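You operate a simulated robot arm through the tools that you are given. There is no shell and no other tool. Be economical: measure what you need, move in short steps, check, and stop when the job is done.

Carry out the task below with a simulated robot arm. There is one attempt and no reset: what you move stays moved.

TASK
Pull the pull-out shelf open.
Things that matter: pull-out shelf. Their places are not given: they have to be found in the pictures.

It is judged by the outcome, as a careful person would: the job done as asked, and still so three seconds after it is handed in. It fails if anything else is knocked over, pushed out of place, dropped, spilled or broken.

THE ROBOT
A 6-joint arm with a two-finger parallel gripper, fixed in place. Base frame: the origin is at the foot of the arm, x ahead of it, y to its left, z up. Lengths are in m, angles in degrees, forces in N, time in s.
With the tool pointing down near the work surface it reaches from about 0.24 to 0.66 m from the base axis. Its first joint turns from -66.0 to 66.0 degrees. Payload 2.9 kg.
Tool frame: the origin (TCP) lies between the finger pads and is the grasp point; the fingertips stand 0.03 m ahead of it; z points along the fingers, y is the line along which they close. The gripper opens to 0.11 m. The fingers are 0.02 m wide and 0.01 m thick; the gripper's body (0.048 by 0.112 m) begins 0.055 m behind the TCP.
Orientation is told as [roll, pitch, yaw] about the base's x, y, z axes, in that order, counted from this pose: with the fingers straight down and closing along the base's y, the tool's x points along the base's -x, its y along +y and its z along -z.

THE INTERFACE
- The arm moves only by the tool arm_command. Its argument "deltas" is a list of rows, each a list of 6 numbers: the shift along the tool's x, y, z in m, then the turn, a rotation vector about the tool's x, y, z in degrees. In form: [[tx, ty, tz, rx, ry, rz], ...]. A call has 1 to 12 rows; each row shifts and turns the commanded pose from where the row before left it, along the tool's axes as they then stand. "jaw" is the gripper command, from -1 (shut) to 1 (fully open), values between in proportion, set as the call begins (left out, the last holds). A row lasts 0.2 s, in which the tool goes at most 0.05 m and 8.6 degrees; a call with a longer step from one row to the next is refused whole, and so is a gripper value outside its range. A pose out of reach is approached as far as the arm can. The call stops where the force on the tool passes 40 N (or 10 N more than at its start, if that is more) or the arm is blocked; 0.2 s more then pass. The fingers move at their own pace (about 0.108 m/s each) and stop on an object; they squeeze with about 43 N. The grip force told is the motor's: it shows also when the fingers shut on nothing. Time passes only in rows, and 0.2 s behind the last, so rows that do not move let the fingers close. It gives the time, the measured TCP pose, the force on the tool (base axes), the opening and the grip force at its end, in the units of the frame above (readings bear some noise), and new pictures: "show" is both (left out), scene, wrist or none.
- Cameras (640 x 400 px; columns grow to the right, rows downward): "scene" is fixed at [0.0703, 0.4288, 1.3814]; the picture's right is [-0.83, -0.55, 0.00], its down [-0.35, 0.53, -0.77] and it looks along [0.43, -0.64, -0.64] (base axes); focal length 376 px, centre (320, 200). "wrist" rides on the gripper at [-0.036, 0, -0.057] in the tool frame; the picture's right is [0.00, -1.00, 0.00], its down [0.97, 0.00, -0.24] and it looks along [0.24, 0.00, 0.97] (tool axes); focal length 218 px, centre (320, 200).
- point_at(camera, pixels): for up to 12 pixels [column, row] of the newest picture of that camera ("zoom" is the newest enlarged one), the place [x, y, z] in the base frame of the surface seen there, good to about 0.003 m, but the place of the scene camera against the robot may be out by one fixed shift of up to 0.012 m in any direction. No time passes.
- enlarge(camera, box): a new picture of the part [left, top, right, bottom] of that camera's present view, enlarged. No time passes.
- finish_job(): hands the job in; it is judged then, once.

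Work in short steps. Measure before you move; look again where a grasp or a placing could have gone wrong, and mend it. You have 60 turns and 120 pictures in all, the two below and enlarged ones among them. Open the gripper and draw the arm clear of the work before you hand the job in, unless the task says otherwise; then end with one line.

The tools are called after "Call:" as name(argument=value, ...) on one line, values as JSON. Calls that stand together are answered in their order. arm_command: Moves the arm, as the interface text tells. Its arguments: {"type":"object","properties":{"deltas":{"type":"array","items":{"type":"array","items":{"type":"number"}}},"jaw":{"type":"number"},"show":{"type":"string","enum":["both","scene","wrist","none"]}},"required":["deltas"]} The other tools are called the same way: point_at (camera, pixels) gives the place of the surface under pixels of a picture; enlarge (camera, box) takes an enlarged picture of a part of a camera's view; finish_job () hands the job in.

At the start:

```text
clock: 0.0
position: [0.3736, -0.1344, 0.9719]
ee_rot: [0.0, -0.1, -0.1]
wrist_force: [0.8, -0.6, 0.6]
grip_width: 0.1101
grasp_force: 0.0
```

scene: 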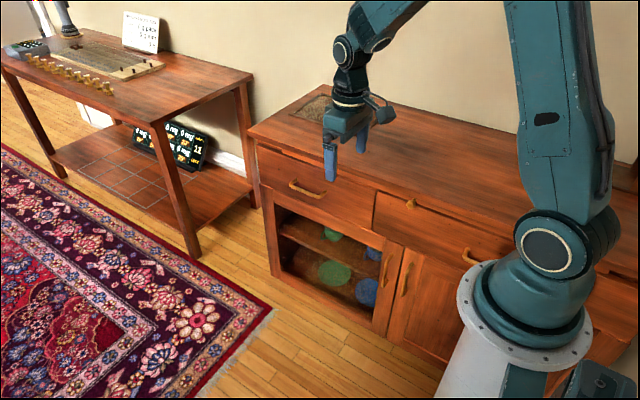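
wrist: 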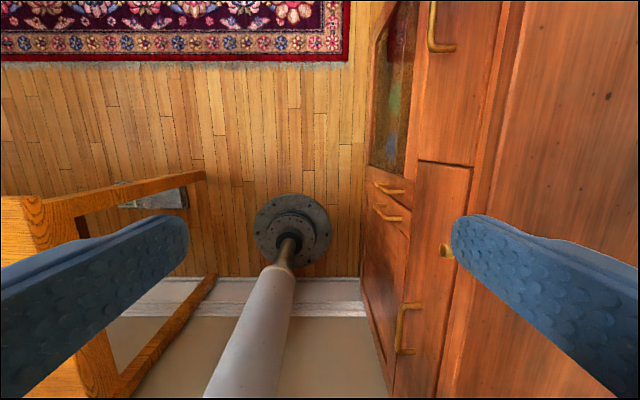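

The scene shows a sideboard with drawers and a small knob near (410,203). I'll enlarge it to find the pull-out shelf.

Call:
enlarge(camera="scene", box=[360, 160, 520, 260])

Call:
enlarge(camera="scene", box=[240, 80, 400, 220])

Call:
enlarge(camera="wrist", box=[350, 0, 550, 400])

```text
4.00 times, centred on (440, 210) of scene
```

zoom: 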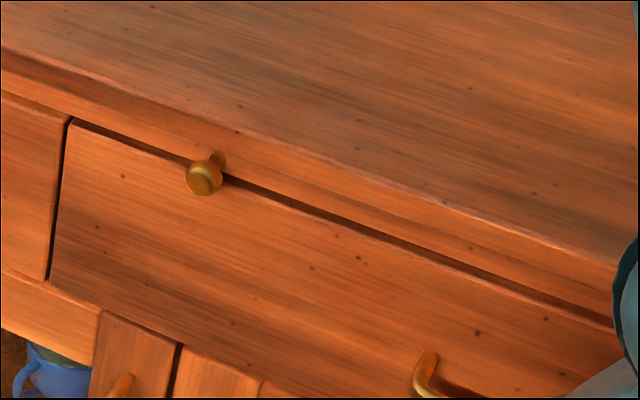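

```text
2.86 times, centred on (320, 150) of scene
```

zoom: 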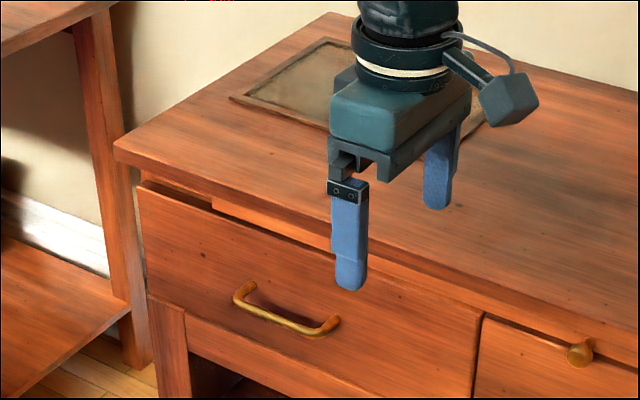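

```text
1.00 times, centred on (450, 200) of wrist
```

zoom: 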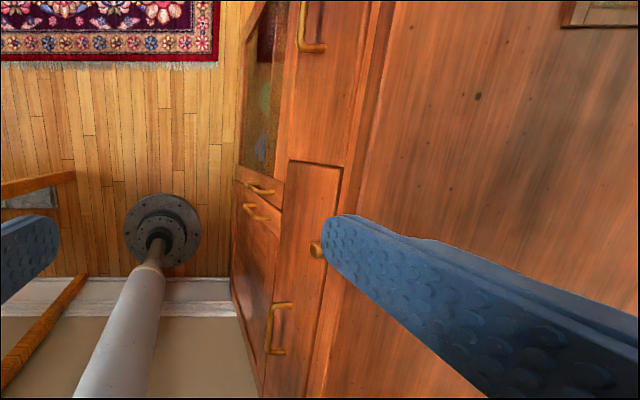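

The knob sits on a thin board between the top and the drawers, which looks like the pull-out shelf. I'll measure the knob and its surroundings.

Call:
enlarge(camera="scene", box=[380, 185, 444, 225])

Call:
point_at(camera="scene", pixels=[[410, 204], [414, 199], [400, 196], [430, 207], [430, 215], [400, 210], [435, 203], [294, 187], [308, 193], [320, 160], [465, 256]])

```text
10.00 times, centred on (412, 205) of scene
```

zoom: 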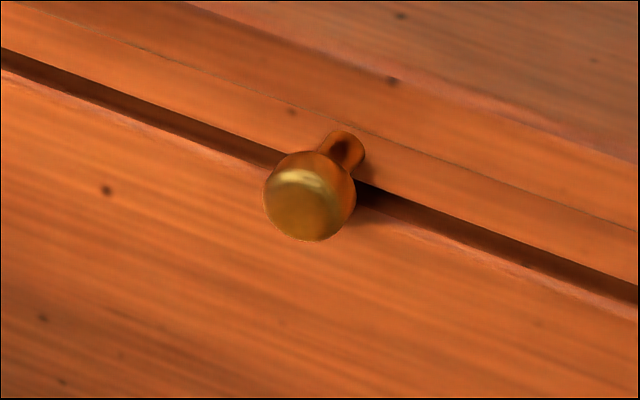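

```text
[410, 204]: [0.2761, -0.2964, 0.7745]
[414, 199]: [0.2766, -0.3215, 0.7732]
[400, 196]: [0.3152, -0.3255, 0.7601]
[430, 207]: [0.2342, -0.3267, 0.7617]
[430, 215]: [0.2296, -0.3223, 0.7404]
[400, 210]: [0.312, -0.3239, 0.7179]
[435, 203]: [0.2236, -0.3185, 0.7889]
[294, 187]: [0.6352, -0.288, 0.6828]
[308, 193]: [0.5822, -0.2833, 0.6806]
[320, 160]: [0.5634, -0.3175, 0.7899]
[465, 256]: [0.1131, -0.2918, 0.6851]
```

The knob is at about (0.276, -0.30, 0.77), standing out toward +y from a face at y≈-0.325. I'll turn the tool -90° about its z so the jaws close along x, with the wrist camera looking toward the cabinet.

Call:
arm_command(deltas=[[0, 0, 0, 0, 0, -8.2], [0, 0, 0, 0, 0, -8.2], [0, 0, 0, 0, 0, -8.2], [0, 0, 0, 0, 0, -8.2], [0, 0, 0, 0, 0, -8.2], [0, 0, 0, 0, 0, -8.2], [0, 0, 0, 0, 0, -8.2], [0, 0, 0, 0, 0, -8.2], [0, 0, 0, 0, 0, -8.2], [0, 0, 0, 0, 0, -8.2], [0, 0, 0, 0, 0, -8]], show="none")

Call:
arm_command(deltas=[[0.025, 0.03, 0, 0, 0, 0], [0.025, 0.03, 0, 0, 0, 0], [0.025, 0.03, 0, 0, 0, 0], [0.025, 0.008, 0.02, 0, 0, 0], [0, 0, 0.03, 0, 0, 0], [0, 0, 0.03, 0, 0, 0]])

```text
clock: 2.4
position: [0.3739, -0.1345, 0.9714]
ee_rot: [0.0, 0.0, 90.1]
wrist_force: [-0.4, 0.1, 0.7]
grip_width: 0.1103
grasp_force: 0.0
```

```text
clock: 3.8
position: [0.2741, -0.2347, 0.8912]
ee_rot: [0.0, 0.0, 90.0]
wrist_force: [-0.3, 0.3, 0.6]
grip_width: 0.1103
grasp_force: 0.0
```

scene: 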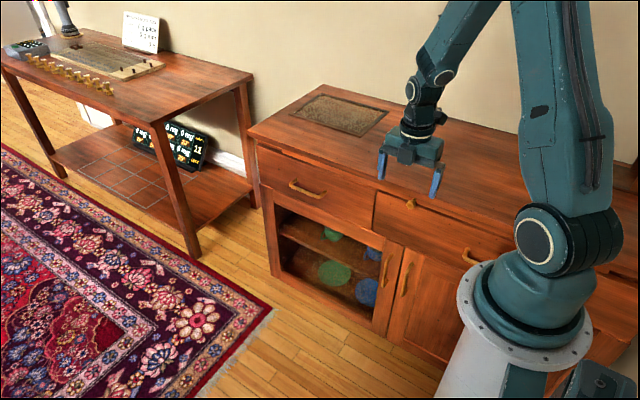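
wrist: 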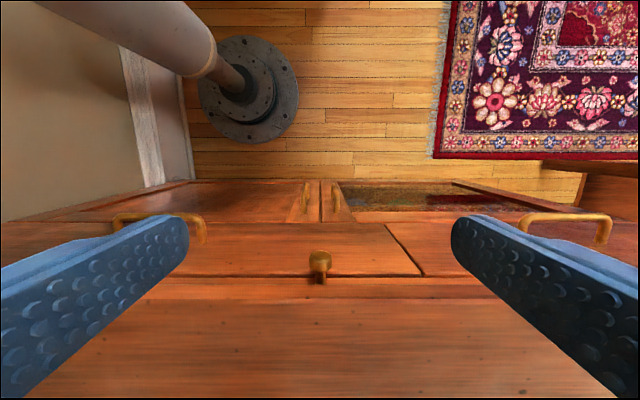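

The knob is now visible in the wrist view at (320,262), between the jaws. I'll measure it with that camera.

Call:
enlarge(camera="wrist", box=[280, 240, 360, 290])

Call:
point_at(camera="wrist", pixels=[[320, 256], [320, 262], [320, 268], [320, 274], [320, 280], [312, 261], [329, 261], [350, 281], [350, 290], [350, 297], [350, 310], [350, 270]])

```text
8.00 times, centred on (320, 265) of wrist
```

zoom: 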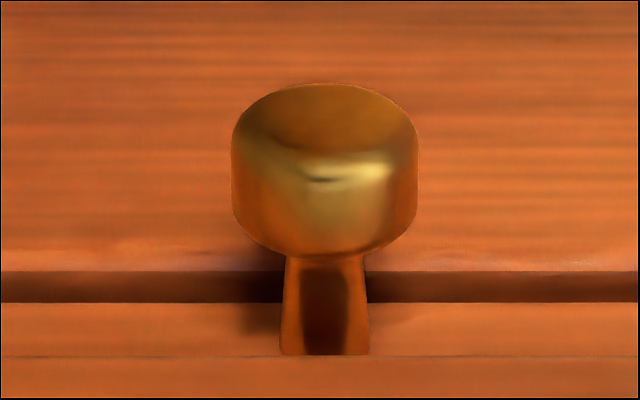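

```text
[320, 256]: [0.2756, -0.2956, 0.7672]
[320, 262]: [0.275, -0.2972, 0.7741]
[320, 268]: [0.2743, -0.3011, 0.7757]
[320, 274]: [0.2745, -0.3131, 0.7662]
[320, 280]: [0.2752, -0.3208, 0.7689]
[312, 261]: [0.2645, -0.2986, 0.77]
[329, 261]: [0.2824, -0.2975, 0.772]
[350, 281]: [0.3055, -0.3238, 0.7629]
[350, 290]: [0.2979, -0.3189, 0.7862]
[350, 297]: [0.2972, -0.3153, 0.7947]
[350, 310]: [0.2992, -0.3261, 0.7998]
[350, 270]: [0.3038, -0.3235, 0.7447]
```

The knob head is centred at x 0.2745, z 0.768, spanning y -0.295 to -0.307, and the counter edge is at y≈-0.315. I'll bring the TCP to (0.2745, -0.301, 0.768).

Call:
arm_command(deltas=[[0.033, 0, 0, 0, 0, 0], [0.033, 0, 0, 0, 0, 0], [0, 0, 0.04, 0, 0, 0], [0, 0, 0.04, 0, 0, 0], [0, 0, 0.025, 0, 0, 0], [0, 0, 0.018, 0, 0, 0], [0, 0, 0, 0, 0, 0]])

```text
clock: 5.4
position: [0.2765, -0.3029, 0.7689]
ee_rot: [0.1, 0.0, 90.1]
wrist_force: [0.9, 1.0, 0.3]
grip_width: 0.1101
grasp_force: 0.1
```

scene: 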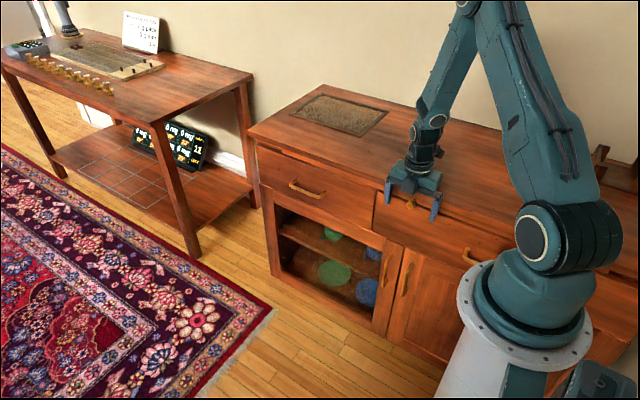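
wrist: 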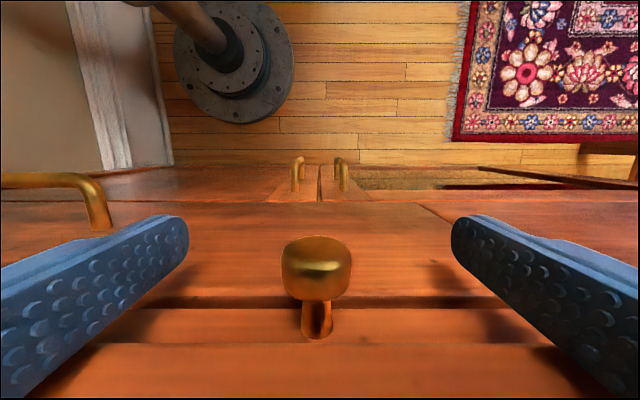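

The knob at (317,270) is between the fingers. I'll shift 2 mm to centre and close the jaws.

Call:
arm_command(deltas=[[-0.001, 0.002, 0, 0, 0, 0], [0, 0, 0, 0, 0, 0], [0, 0, 0, 0, 0, 0], [0, 0, 0, 0, 0, 0]], jaw=-1, show="wrist")

```text
clock: 6.4
position: [0.2752, -0.298, 0.7681]
ee_rot: [-0.2, 0.0, 90.2]
wrist_force: [16.9, 0.0, -10.7]
grip_width: 0.0214
grasp_force: 45.3
```

wrist: 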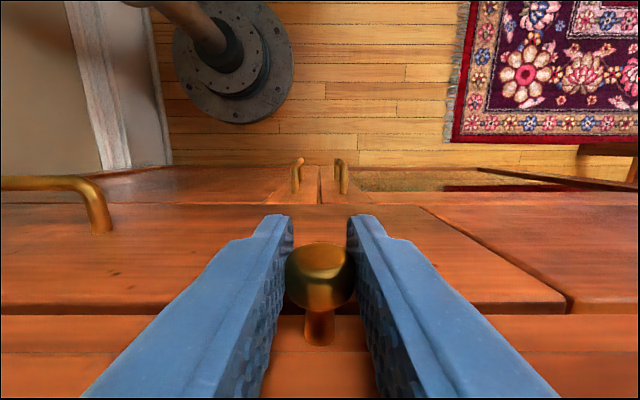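

The knob is gripped (opening 0.021). I'll pull gently along +y.

Call:
arm_command(deltas=[[-0.01, 0, 0, 0, 0, 0], [-0.015, 0, 0, 0, 0, 0], [-0.015, 0, 0, 0, 0, 0], [-0.015, 0, 0, 0, 0, 0]])

```text
clock: 7.4
position: [0.2746, -0.2451, 0.7694]
ee_rot: [-0.1, 0.0, 90.0]
wrist_force: [19.7, -0.2, -7.5]
grip_width: 0.0216
grasp_force: 45.2
```

scene: 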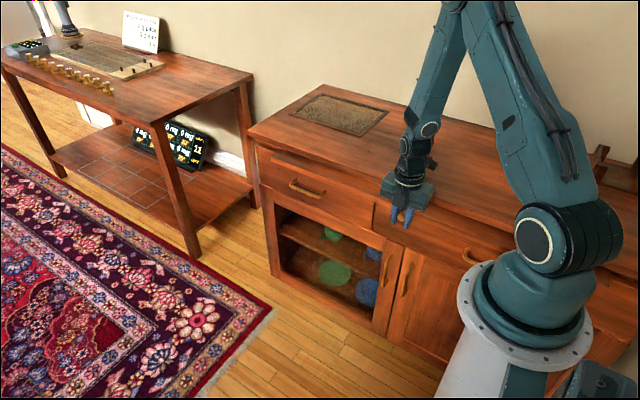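
wrist: 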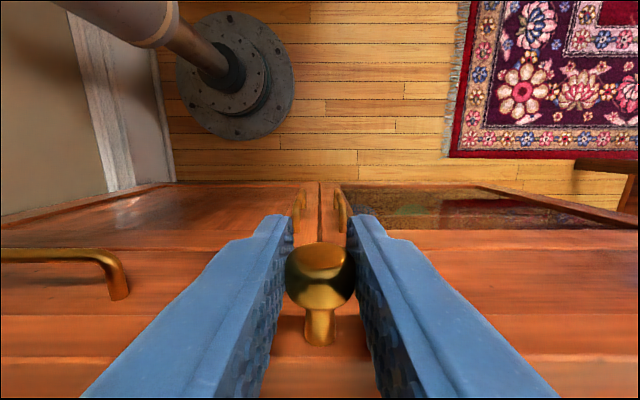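

The shelf is following the grip with little resistance. I'll continue pulling.

Call:
arm_command(deltas=[[-0.015, 0, 0, 0, 0, 0], [-0.015, 0, 0, 0, 0, 0], [-0.015, 0, 0, 0, 0, 0], [-0.015, 0, 0, 0, 0, 0]])

```text
clock: 8.4
position: [0.2747, -0.1857, 0.7684]
ee_rot: [-0.3, 0.2, 90.0]
wrist_force: [19.0, 0.2, 21.4]
grip_width: 0.0213
grasp_force: 45.4
```

scene: 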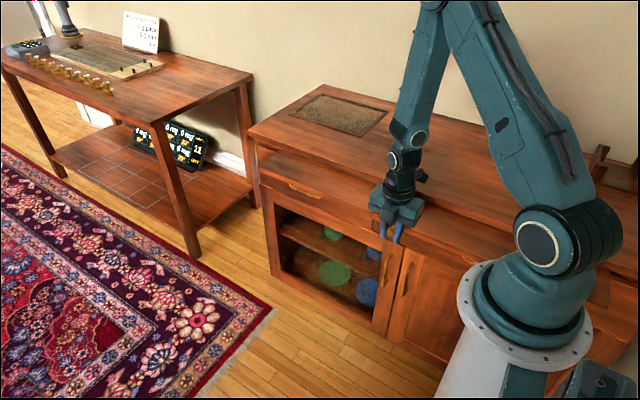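
wrist: 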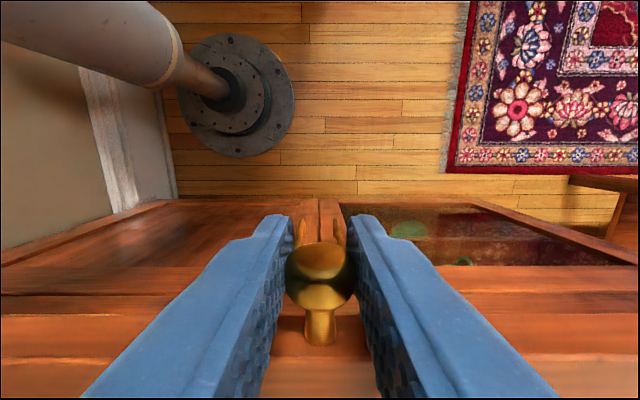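

The shelf is out about 0.11 m. I'll check that its right end clears the arm's base before pulling further.

Call:
enlarge(camera="scene", box=[400, 180, 560, 280])

Call:
point_at(camera="scene", pixels=[[440, 240], [460, 248], [480, 257], [440, 222], [480, 240], [265, 170], [490, 270]])

```text
4.00 times, centred on (480, 230) of scene
```

zoom: 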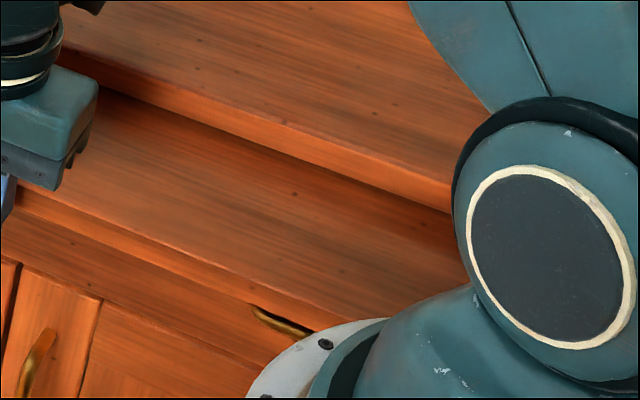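

```text
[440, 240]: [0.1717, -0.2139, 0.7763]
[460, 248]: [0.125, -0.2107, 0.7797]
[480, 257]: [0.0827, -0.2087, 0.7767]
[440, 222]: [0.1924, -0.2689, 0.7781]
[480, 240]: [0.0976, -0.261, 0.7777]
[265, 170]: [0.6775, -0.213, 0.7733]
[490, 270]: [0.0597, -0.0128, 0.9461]
```

Call:
point_at(camera="scene", pixels=[[470, 275], [462, 300], [455, 330], [480, 270], [450, 360], [580, 355]])

Call:
arm_command(deltas=[[-0.01, 0, 0, 0, 0, 0], [-0.01, 0, 0, 0, 0, 0], [-0.01, 0, 0, 0, 0, 0]])

```text
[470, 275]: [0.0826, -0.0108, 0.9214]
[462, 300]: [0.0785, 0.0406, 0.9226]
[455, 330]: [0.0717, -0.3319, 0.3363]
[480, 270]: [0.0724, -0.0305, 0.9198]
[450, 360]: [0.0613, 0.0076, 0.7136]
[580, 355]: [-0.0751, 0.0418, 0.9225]
```

```text
clock: 8.8
position: [0.2747, -0.1793, 0.7688]
ee_rot: [-0.3, 0.0, 90.1]
wrist_force: [-0.4, -0.6, 1.6]
grip_width: 0.0216
grasp_force: 45.0
stopped in row 1: the force on the tool passed its limit (the readings are from after the stop); the commanded pose is now the measured one
```

scene: 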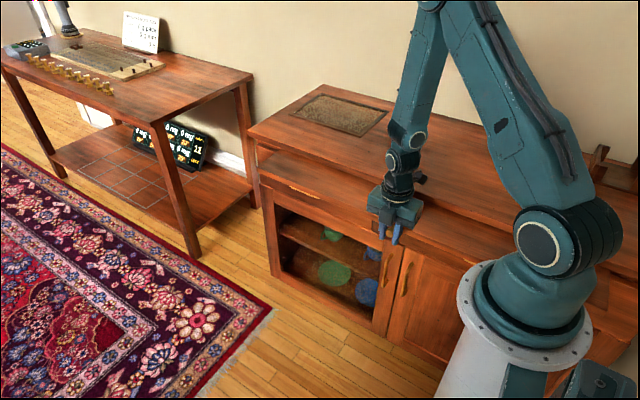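
wrist: 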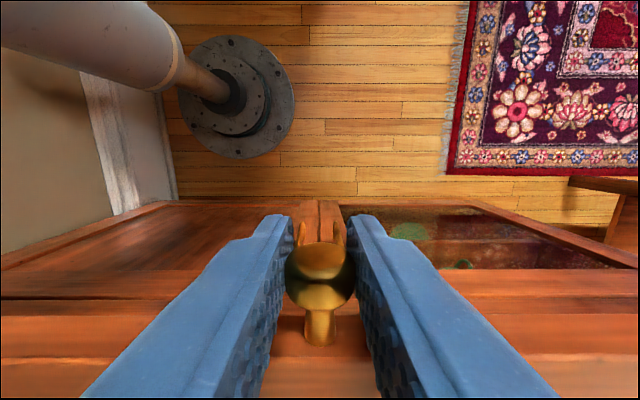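

It stopped at about 0.12 m of travel, well clear of the arm's column, and the strain has since relaxed. I'll try again gently to see whether it was the end stop or built-up side force.

Call:
arm_command(deltas=[[-0.004, 0, 0, 0, 0, 0], [-0.005, 0, 0, 0, 0, 0], [-0.005, 0, 0, 0, 0, 0], [-0.006, 0, 0, 0, 0, 0]], show="none")

```text
clock: 9.8
position: [0.2752, -0.1571, 0.7688]
ee_rot: [-0.3, 0.0, 90.0]
wrist_force: [3.9, -0.6, -14.1]
grip_width: 0.0213
grasp_force: 44.5
```

It moves again, so that wasn't the end stop. I'll continue in gentle steps.

Call:
arm_command(deltas=[[-0.007, 0, 0, 0, 0, 0], [-0.007, 0, 0, 0, 0, 0], [-0.007, 0, 0, 0, 0, 0], [-0.007, 0, 0, 0, 0, 0], [-0.007, 0, 0, 0, 0, 0]])

```text
clock: 11.0
position: [0.2752, -0.1239, 0.7694]
ee_rot: [-0.1, 0.2, 89.9]
wrist_force: [-12.3, -0.8, 26.3]
grip_width: 0.0219
grasp_force: 44.4
```

scene: 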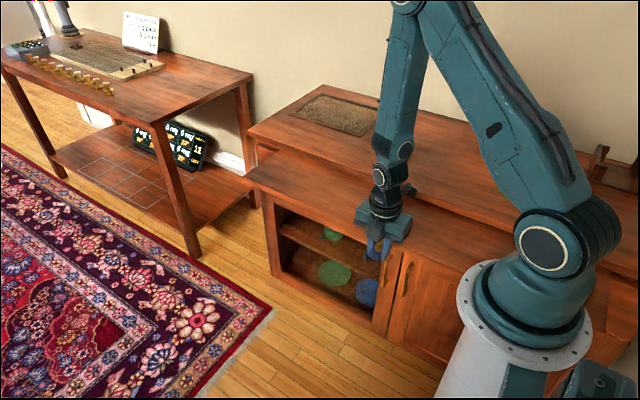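
wrist: 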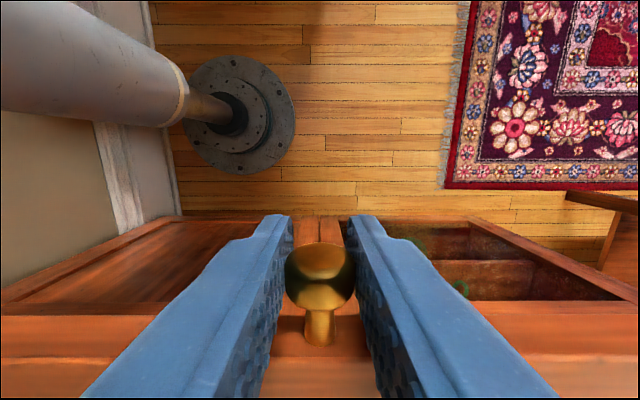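

The shelf is out about 0.18 m. The arm's column has a radius of about 0.08 m, so its front (y≈-0.147) can still come out a little without touching; I'll pull a bit more and look for the end stop.

Call:
arm_command(deltas=[[-0.005, 0, 0, 0, 0, 0], [-0.005, 0, 0, 0, 0, 0], [-0.005, 0, 0, 0, 0, 0], [-0.005, 0, 0, 0, 0, 0]])

```text
clock: 11.3
position: [0.2756, -0.1209, 0.7689]
ee_rot: [-0.2, 0.2, 90.0]
wrist_force: [-2.3, 0.6, 4.8]
grip_width: 0.0218
grasp_force: 44.8
stopped in row 1: the force on the tool passed its limit (the readings are from after the stop); the commanded pose is now the measured one
```

scene: 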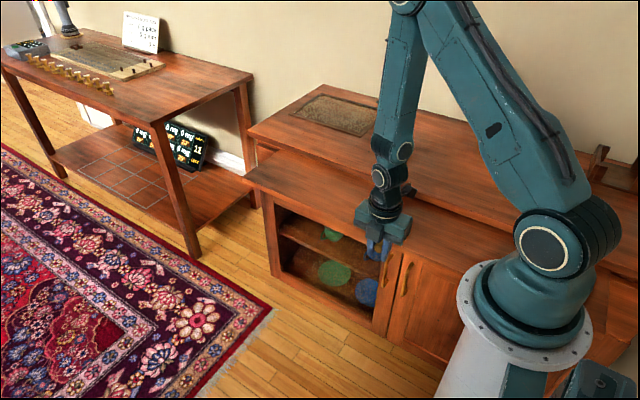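
wrist: 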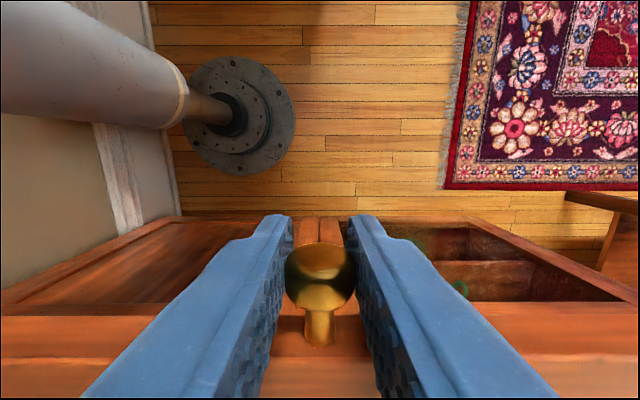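

Same kind of stop as before. I'll try again in small steps from the relaxed state.

Call:
arm_command(deltas=[[-0.004, 0, 0, 0, 0, 0], [-0.004, 0, 0, 0, 0, 0], [-0.004, 0, 0, 0, 0, 0], [-0.004, 0, 0, 0, 0, 0], [0, 0, 0, 0, 0, 0]], show="none")

```text
clock: 12.6
position: [0.275, -0.1043, 0.7686]
ee_rot: [-0.4, 0.1, 90.0]
wrist_force: [-6.2, 0.4, 20.8]
grip_width: 0.0212
grasp_force: 45.6
```

Call:
arm_command(deltas=[[-0.003, 0, 0.0, 0, 0, 0], [-0.003, 0, 0, 0, 0, 0], [-0.003, 0, 0, 0, 0, 0], [-0.003, 0, 0, 0, 0, 0], [0, 0, 0, 0, 0, 0]])

```text
clock: 13.5
position: [0.2746, -0.0936, 0.768]
ee_rot: [-0.2, 0.3, 90.1]
wrist_force: [-0.7, 0.9, 3.7]
grip_width: 0.0216
grasp_force: 45.3
stopped in row 4: the force on the tool passed its limit (the readings are from after the stop); the commanded pose is now the measured one
```

scene: 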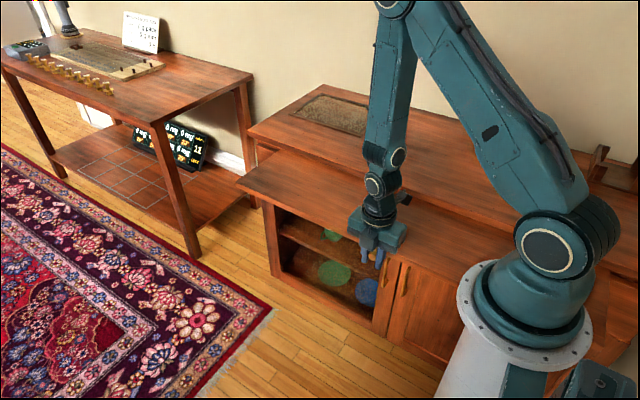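
wrist: 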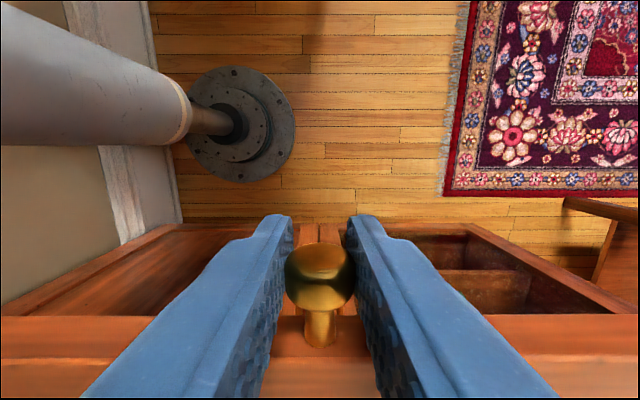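

About 0.207 m out. I'll check the gap between shelf front and column before deciding on more.

Call:
point_at(camera="wrist", pixels=[[5, 145], [60, 145], [120, 145], [5, 320], [5, 335], [100, 320], [550, 325]])

Call:
arm_command(deltas=[[-0.003, 0, 0.0, 0, 0, 0], [-0.003, 0, 0, 0, 0, 0], [-0.003, 0, 0, 0, 0, 0], [0, 0, 0, 0, 0, 0]], show="none")

```text
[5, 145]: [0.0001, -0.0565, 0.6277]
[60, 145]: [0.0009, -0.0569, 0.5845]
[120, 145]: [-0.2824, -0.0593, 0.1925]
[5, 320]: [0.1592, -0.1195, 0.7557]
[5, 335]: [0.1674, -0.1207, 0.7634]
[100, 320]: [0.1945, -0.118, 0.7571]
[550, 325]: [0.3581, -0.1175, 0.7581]
```

```text
clock: 14.5
position: [0.2749, -0.0852, 0.7683]
ee_rot: [-0.2, 0.2, 90.0]
wrist_force: [-6.9, -0.2, 28.9]
grip_width: 0.0215
grasp_force: 44.8
```

It still slides freely (y force near zero). I'll relieve the vertical strain with a slight lift and go a bit further.

Call:
arm_command(deltas=[[-0.003, 0, -0.001, 0, 0, 0], [-0.003, 0, 0, 0, 0, 0], [-0.003, 0, 0, 0, 0, 0], [-0.003, 0, 0, 0, 0, 0], [0, 0, 0, 0, 0, 0]])

```text
clock: 15.6
position: [0.2752, -0.075, 0.7683]
ee_rot: [-0.2, 0.2, 90.1]
wrist_force: [-0.4, 0.5, -2.9]
grip_width: 0.0216
grasp_force: 45.6
stopped in row 5: the force on the tool passed its limit (the readings are from after the stop); the commanded pose is now the measured one
```

scene: 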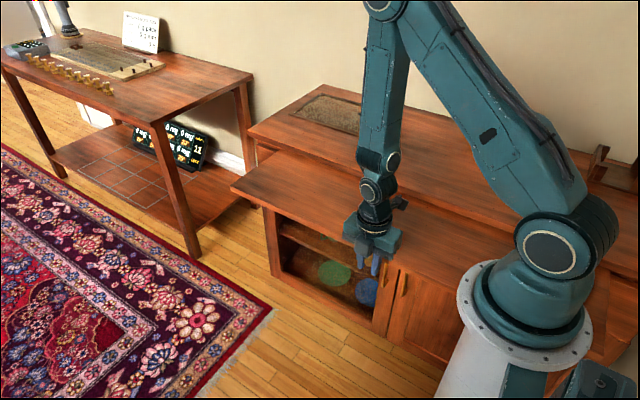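
wrist: 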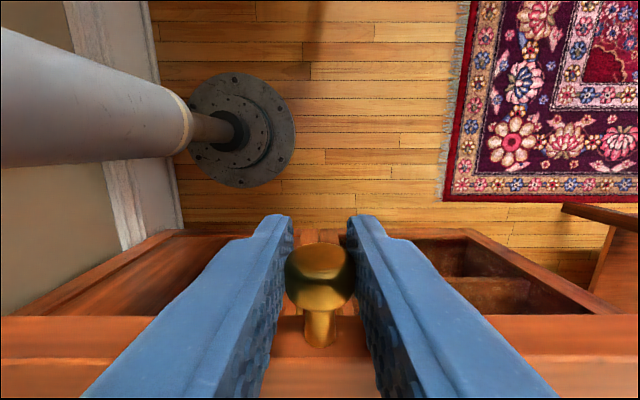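

Call:
arm_command(deltas=[[-0.003, 0, 0, 0, 0, 0], [-0.003, 0, 0, 0, 0, 0], [-0.003, 0, 0, 0, 0, 0], [0, 0, 0, 0, 0, 0]], show="none")

```text
clock: 16.6
position: [0.2738, -0.0648, 0.7698]
ee_rot: [-0.3, 0.2, 90.1]
wrist_force: [2.8, 0.1, 8.6]
grip_width: 0.0214
grasp_force: 45.1
```

The shelf is about 0.235 m out, with its front near the arm's column, so I'll stop here. Next I release the knob and rise straight up.

Call:
arm_command(deltas=[[0, 0, 0, 0, 0, 0], [0, 0, 0, 0, 0, 0], [0, 0, 0, 0, 0, 0], [0, 0, -0.02, 0, 0, 0], [0, 0, -0.03, 0, 0, 0], [0, 0, -0.04, 0, 0, 0], [0, 0, -0.04, 0, 0, 0], [0, 0, -0.04, 0, 0, 0]], jaw=0.3)

```text
clock: 18.4
position: [0.2719, -0.0643, 0.9416]
ee_rot: [-0.1, 0.2, 90.0]
wrist_force: [0.6, 0.2, -0.3]
grip_width: 0.0717
grasp_force: 0.1
```

scene: 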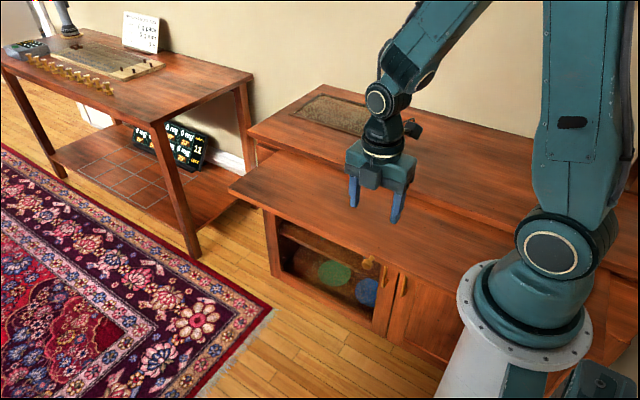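
wrist: 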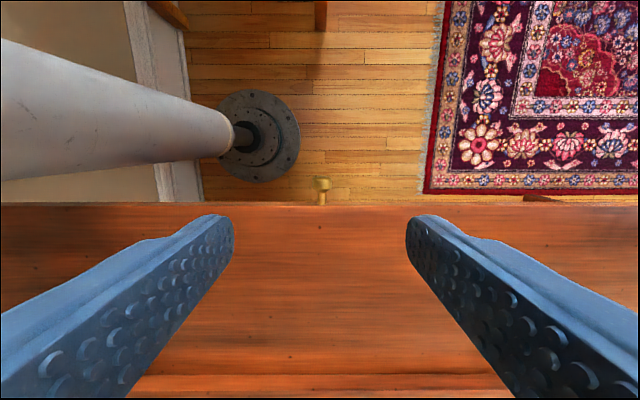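

Call:
point_at(camera="wrist", pixels=[[322, 185], [100, 215], [550, 215], [400, 385], [60, 178]])

```text
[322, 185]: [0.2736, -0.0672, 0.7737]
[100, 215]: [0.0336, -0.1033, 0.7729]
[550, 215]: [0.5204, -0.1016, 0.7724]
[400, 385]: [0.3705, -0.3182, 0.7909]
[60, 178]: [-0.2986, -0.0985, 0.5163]
```

The knob moved from y≈-0.297 to -0.067, so the shelf is about 0.23 m open. It's holding still, and the gripper is open and clear.

Call:
finish_job()

```text
The job is handed in.
```

The pull-out shelf is open about 0.23 m. I stopped there because its front was close to the arm's column, and I never felt a definite end stop, so it may have a little travel left. The pictures show nothing else moved, and the gripper is open and clear.
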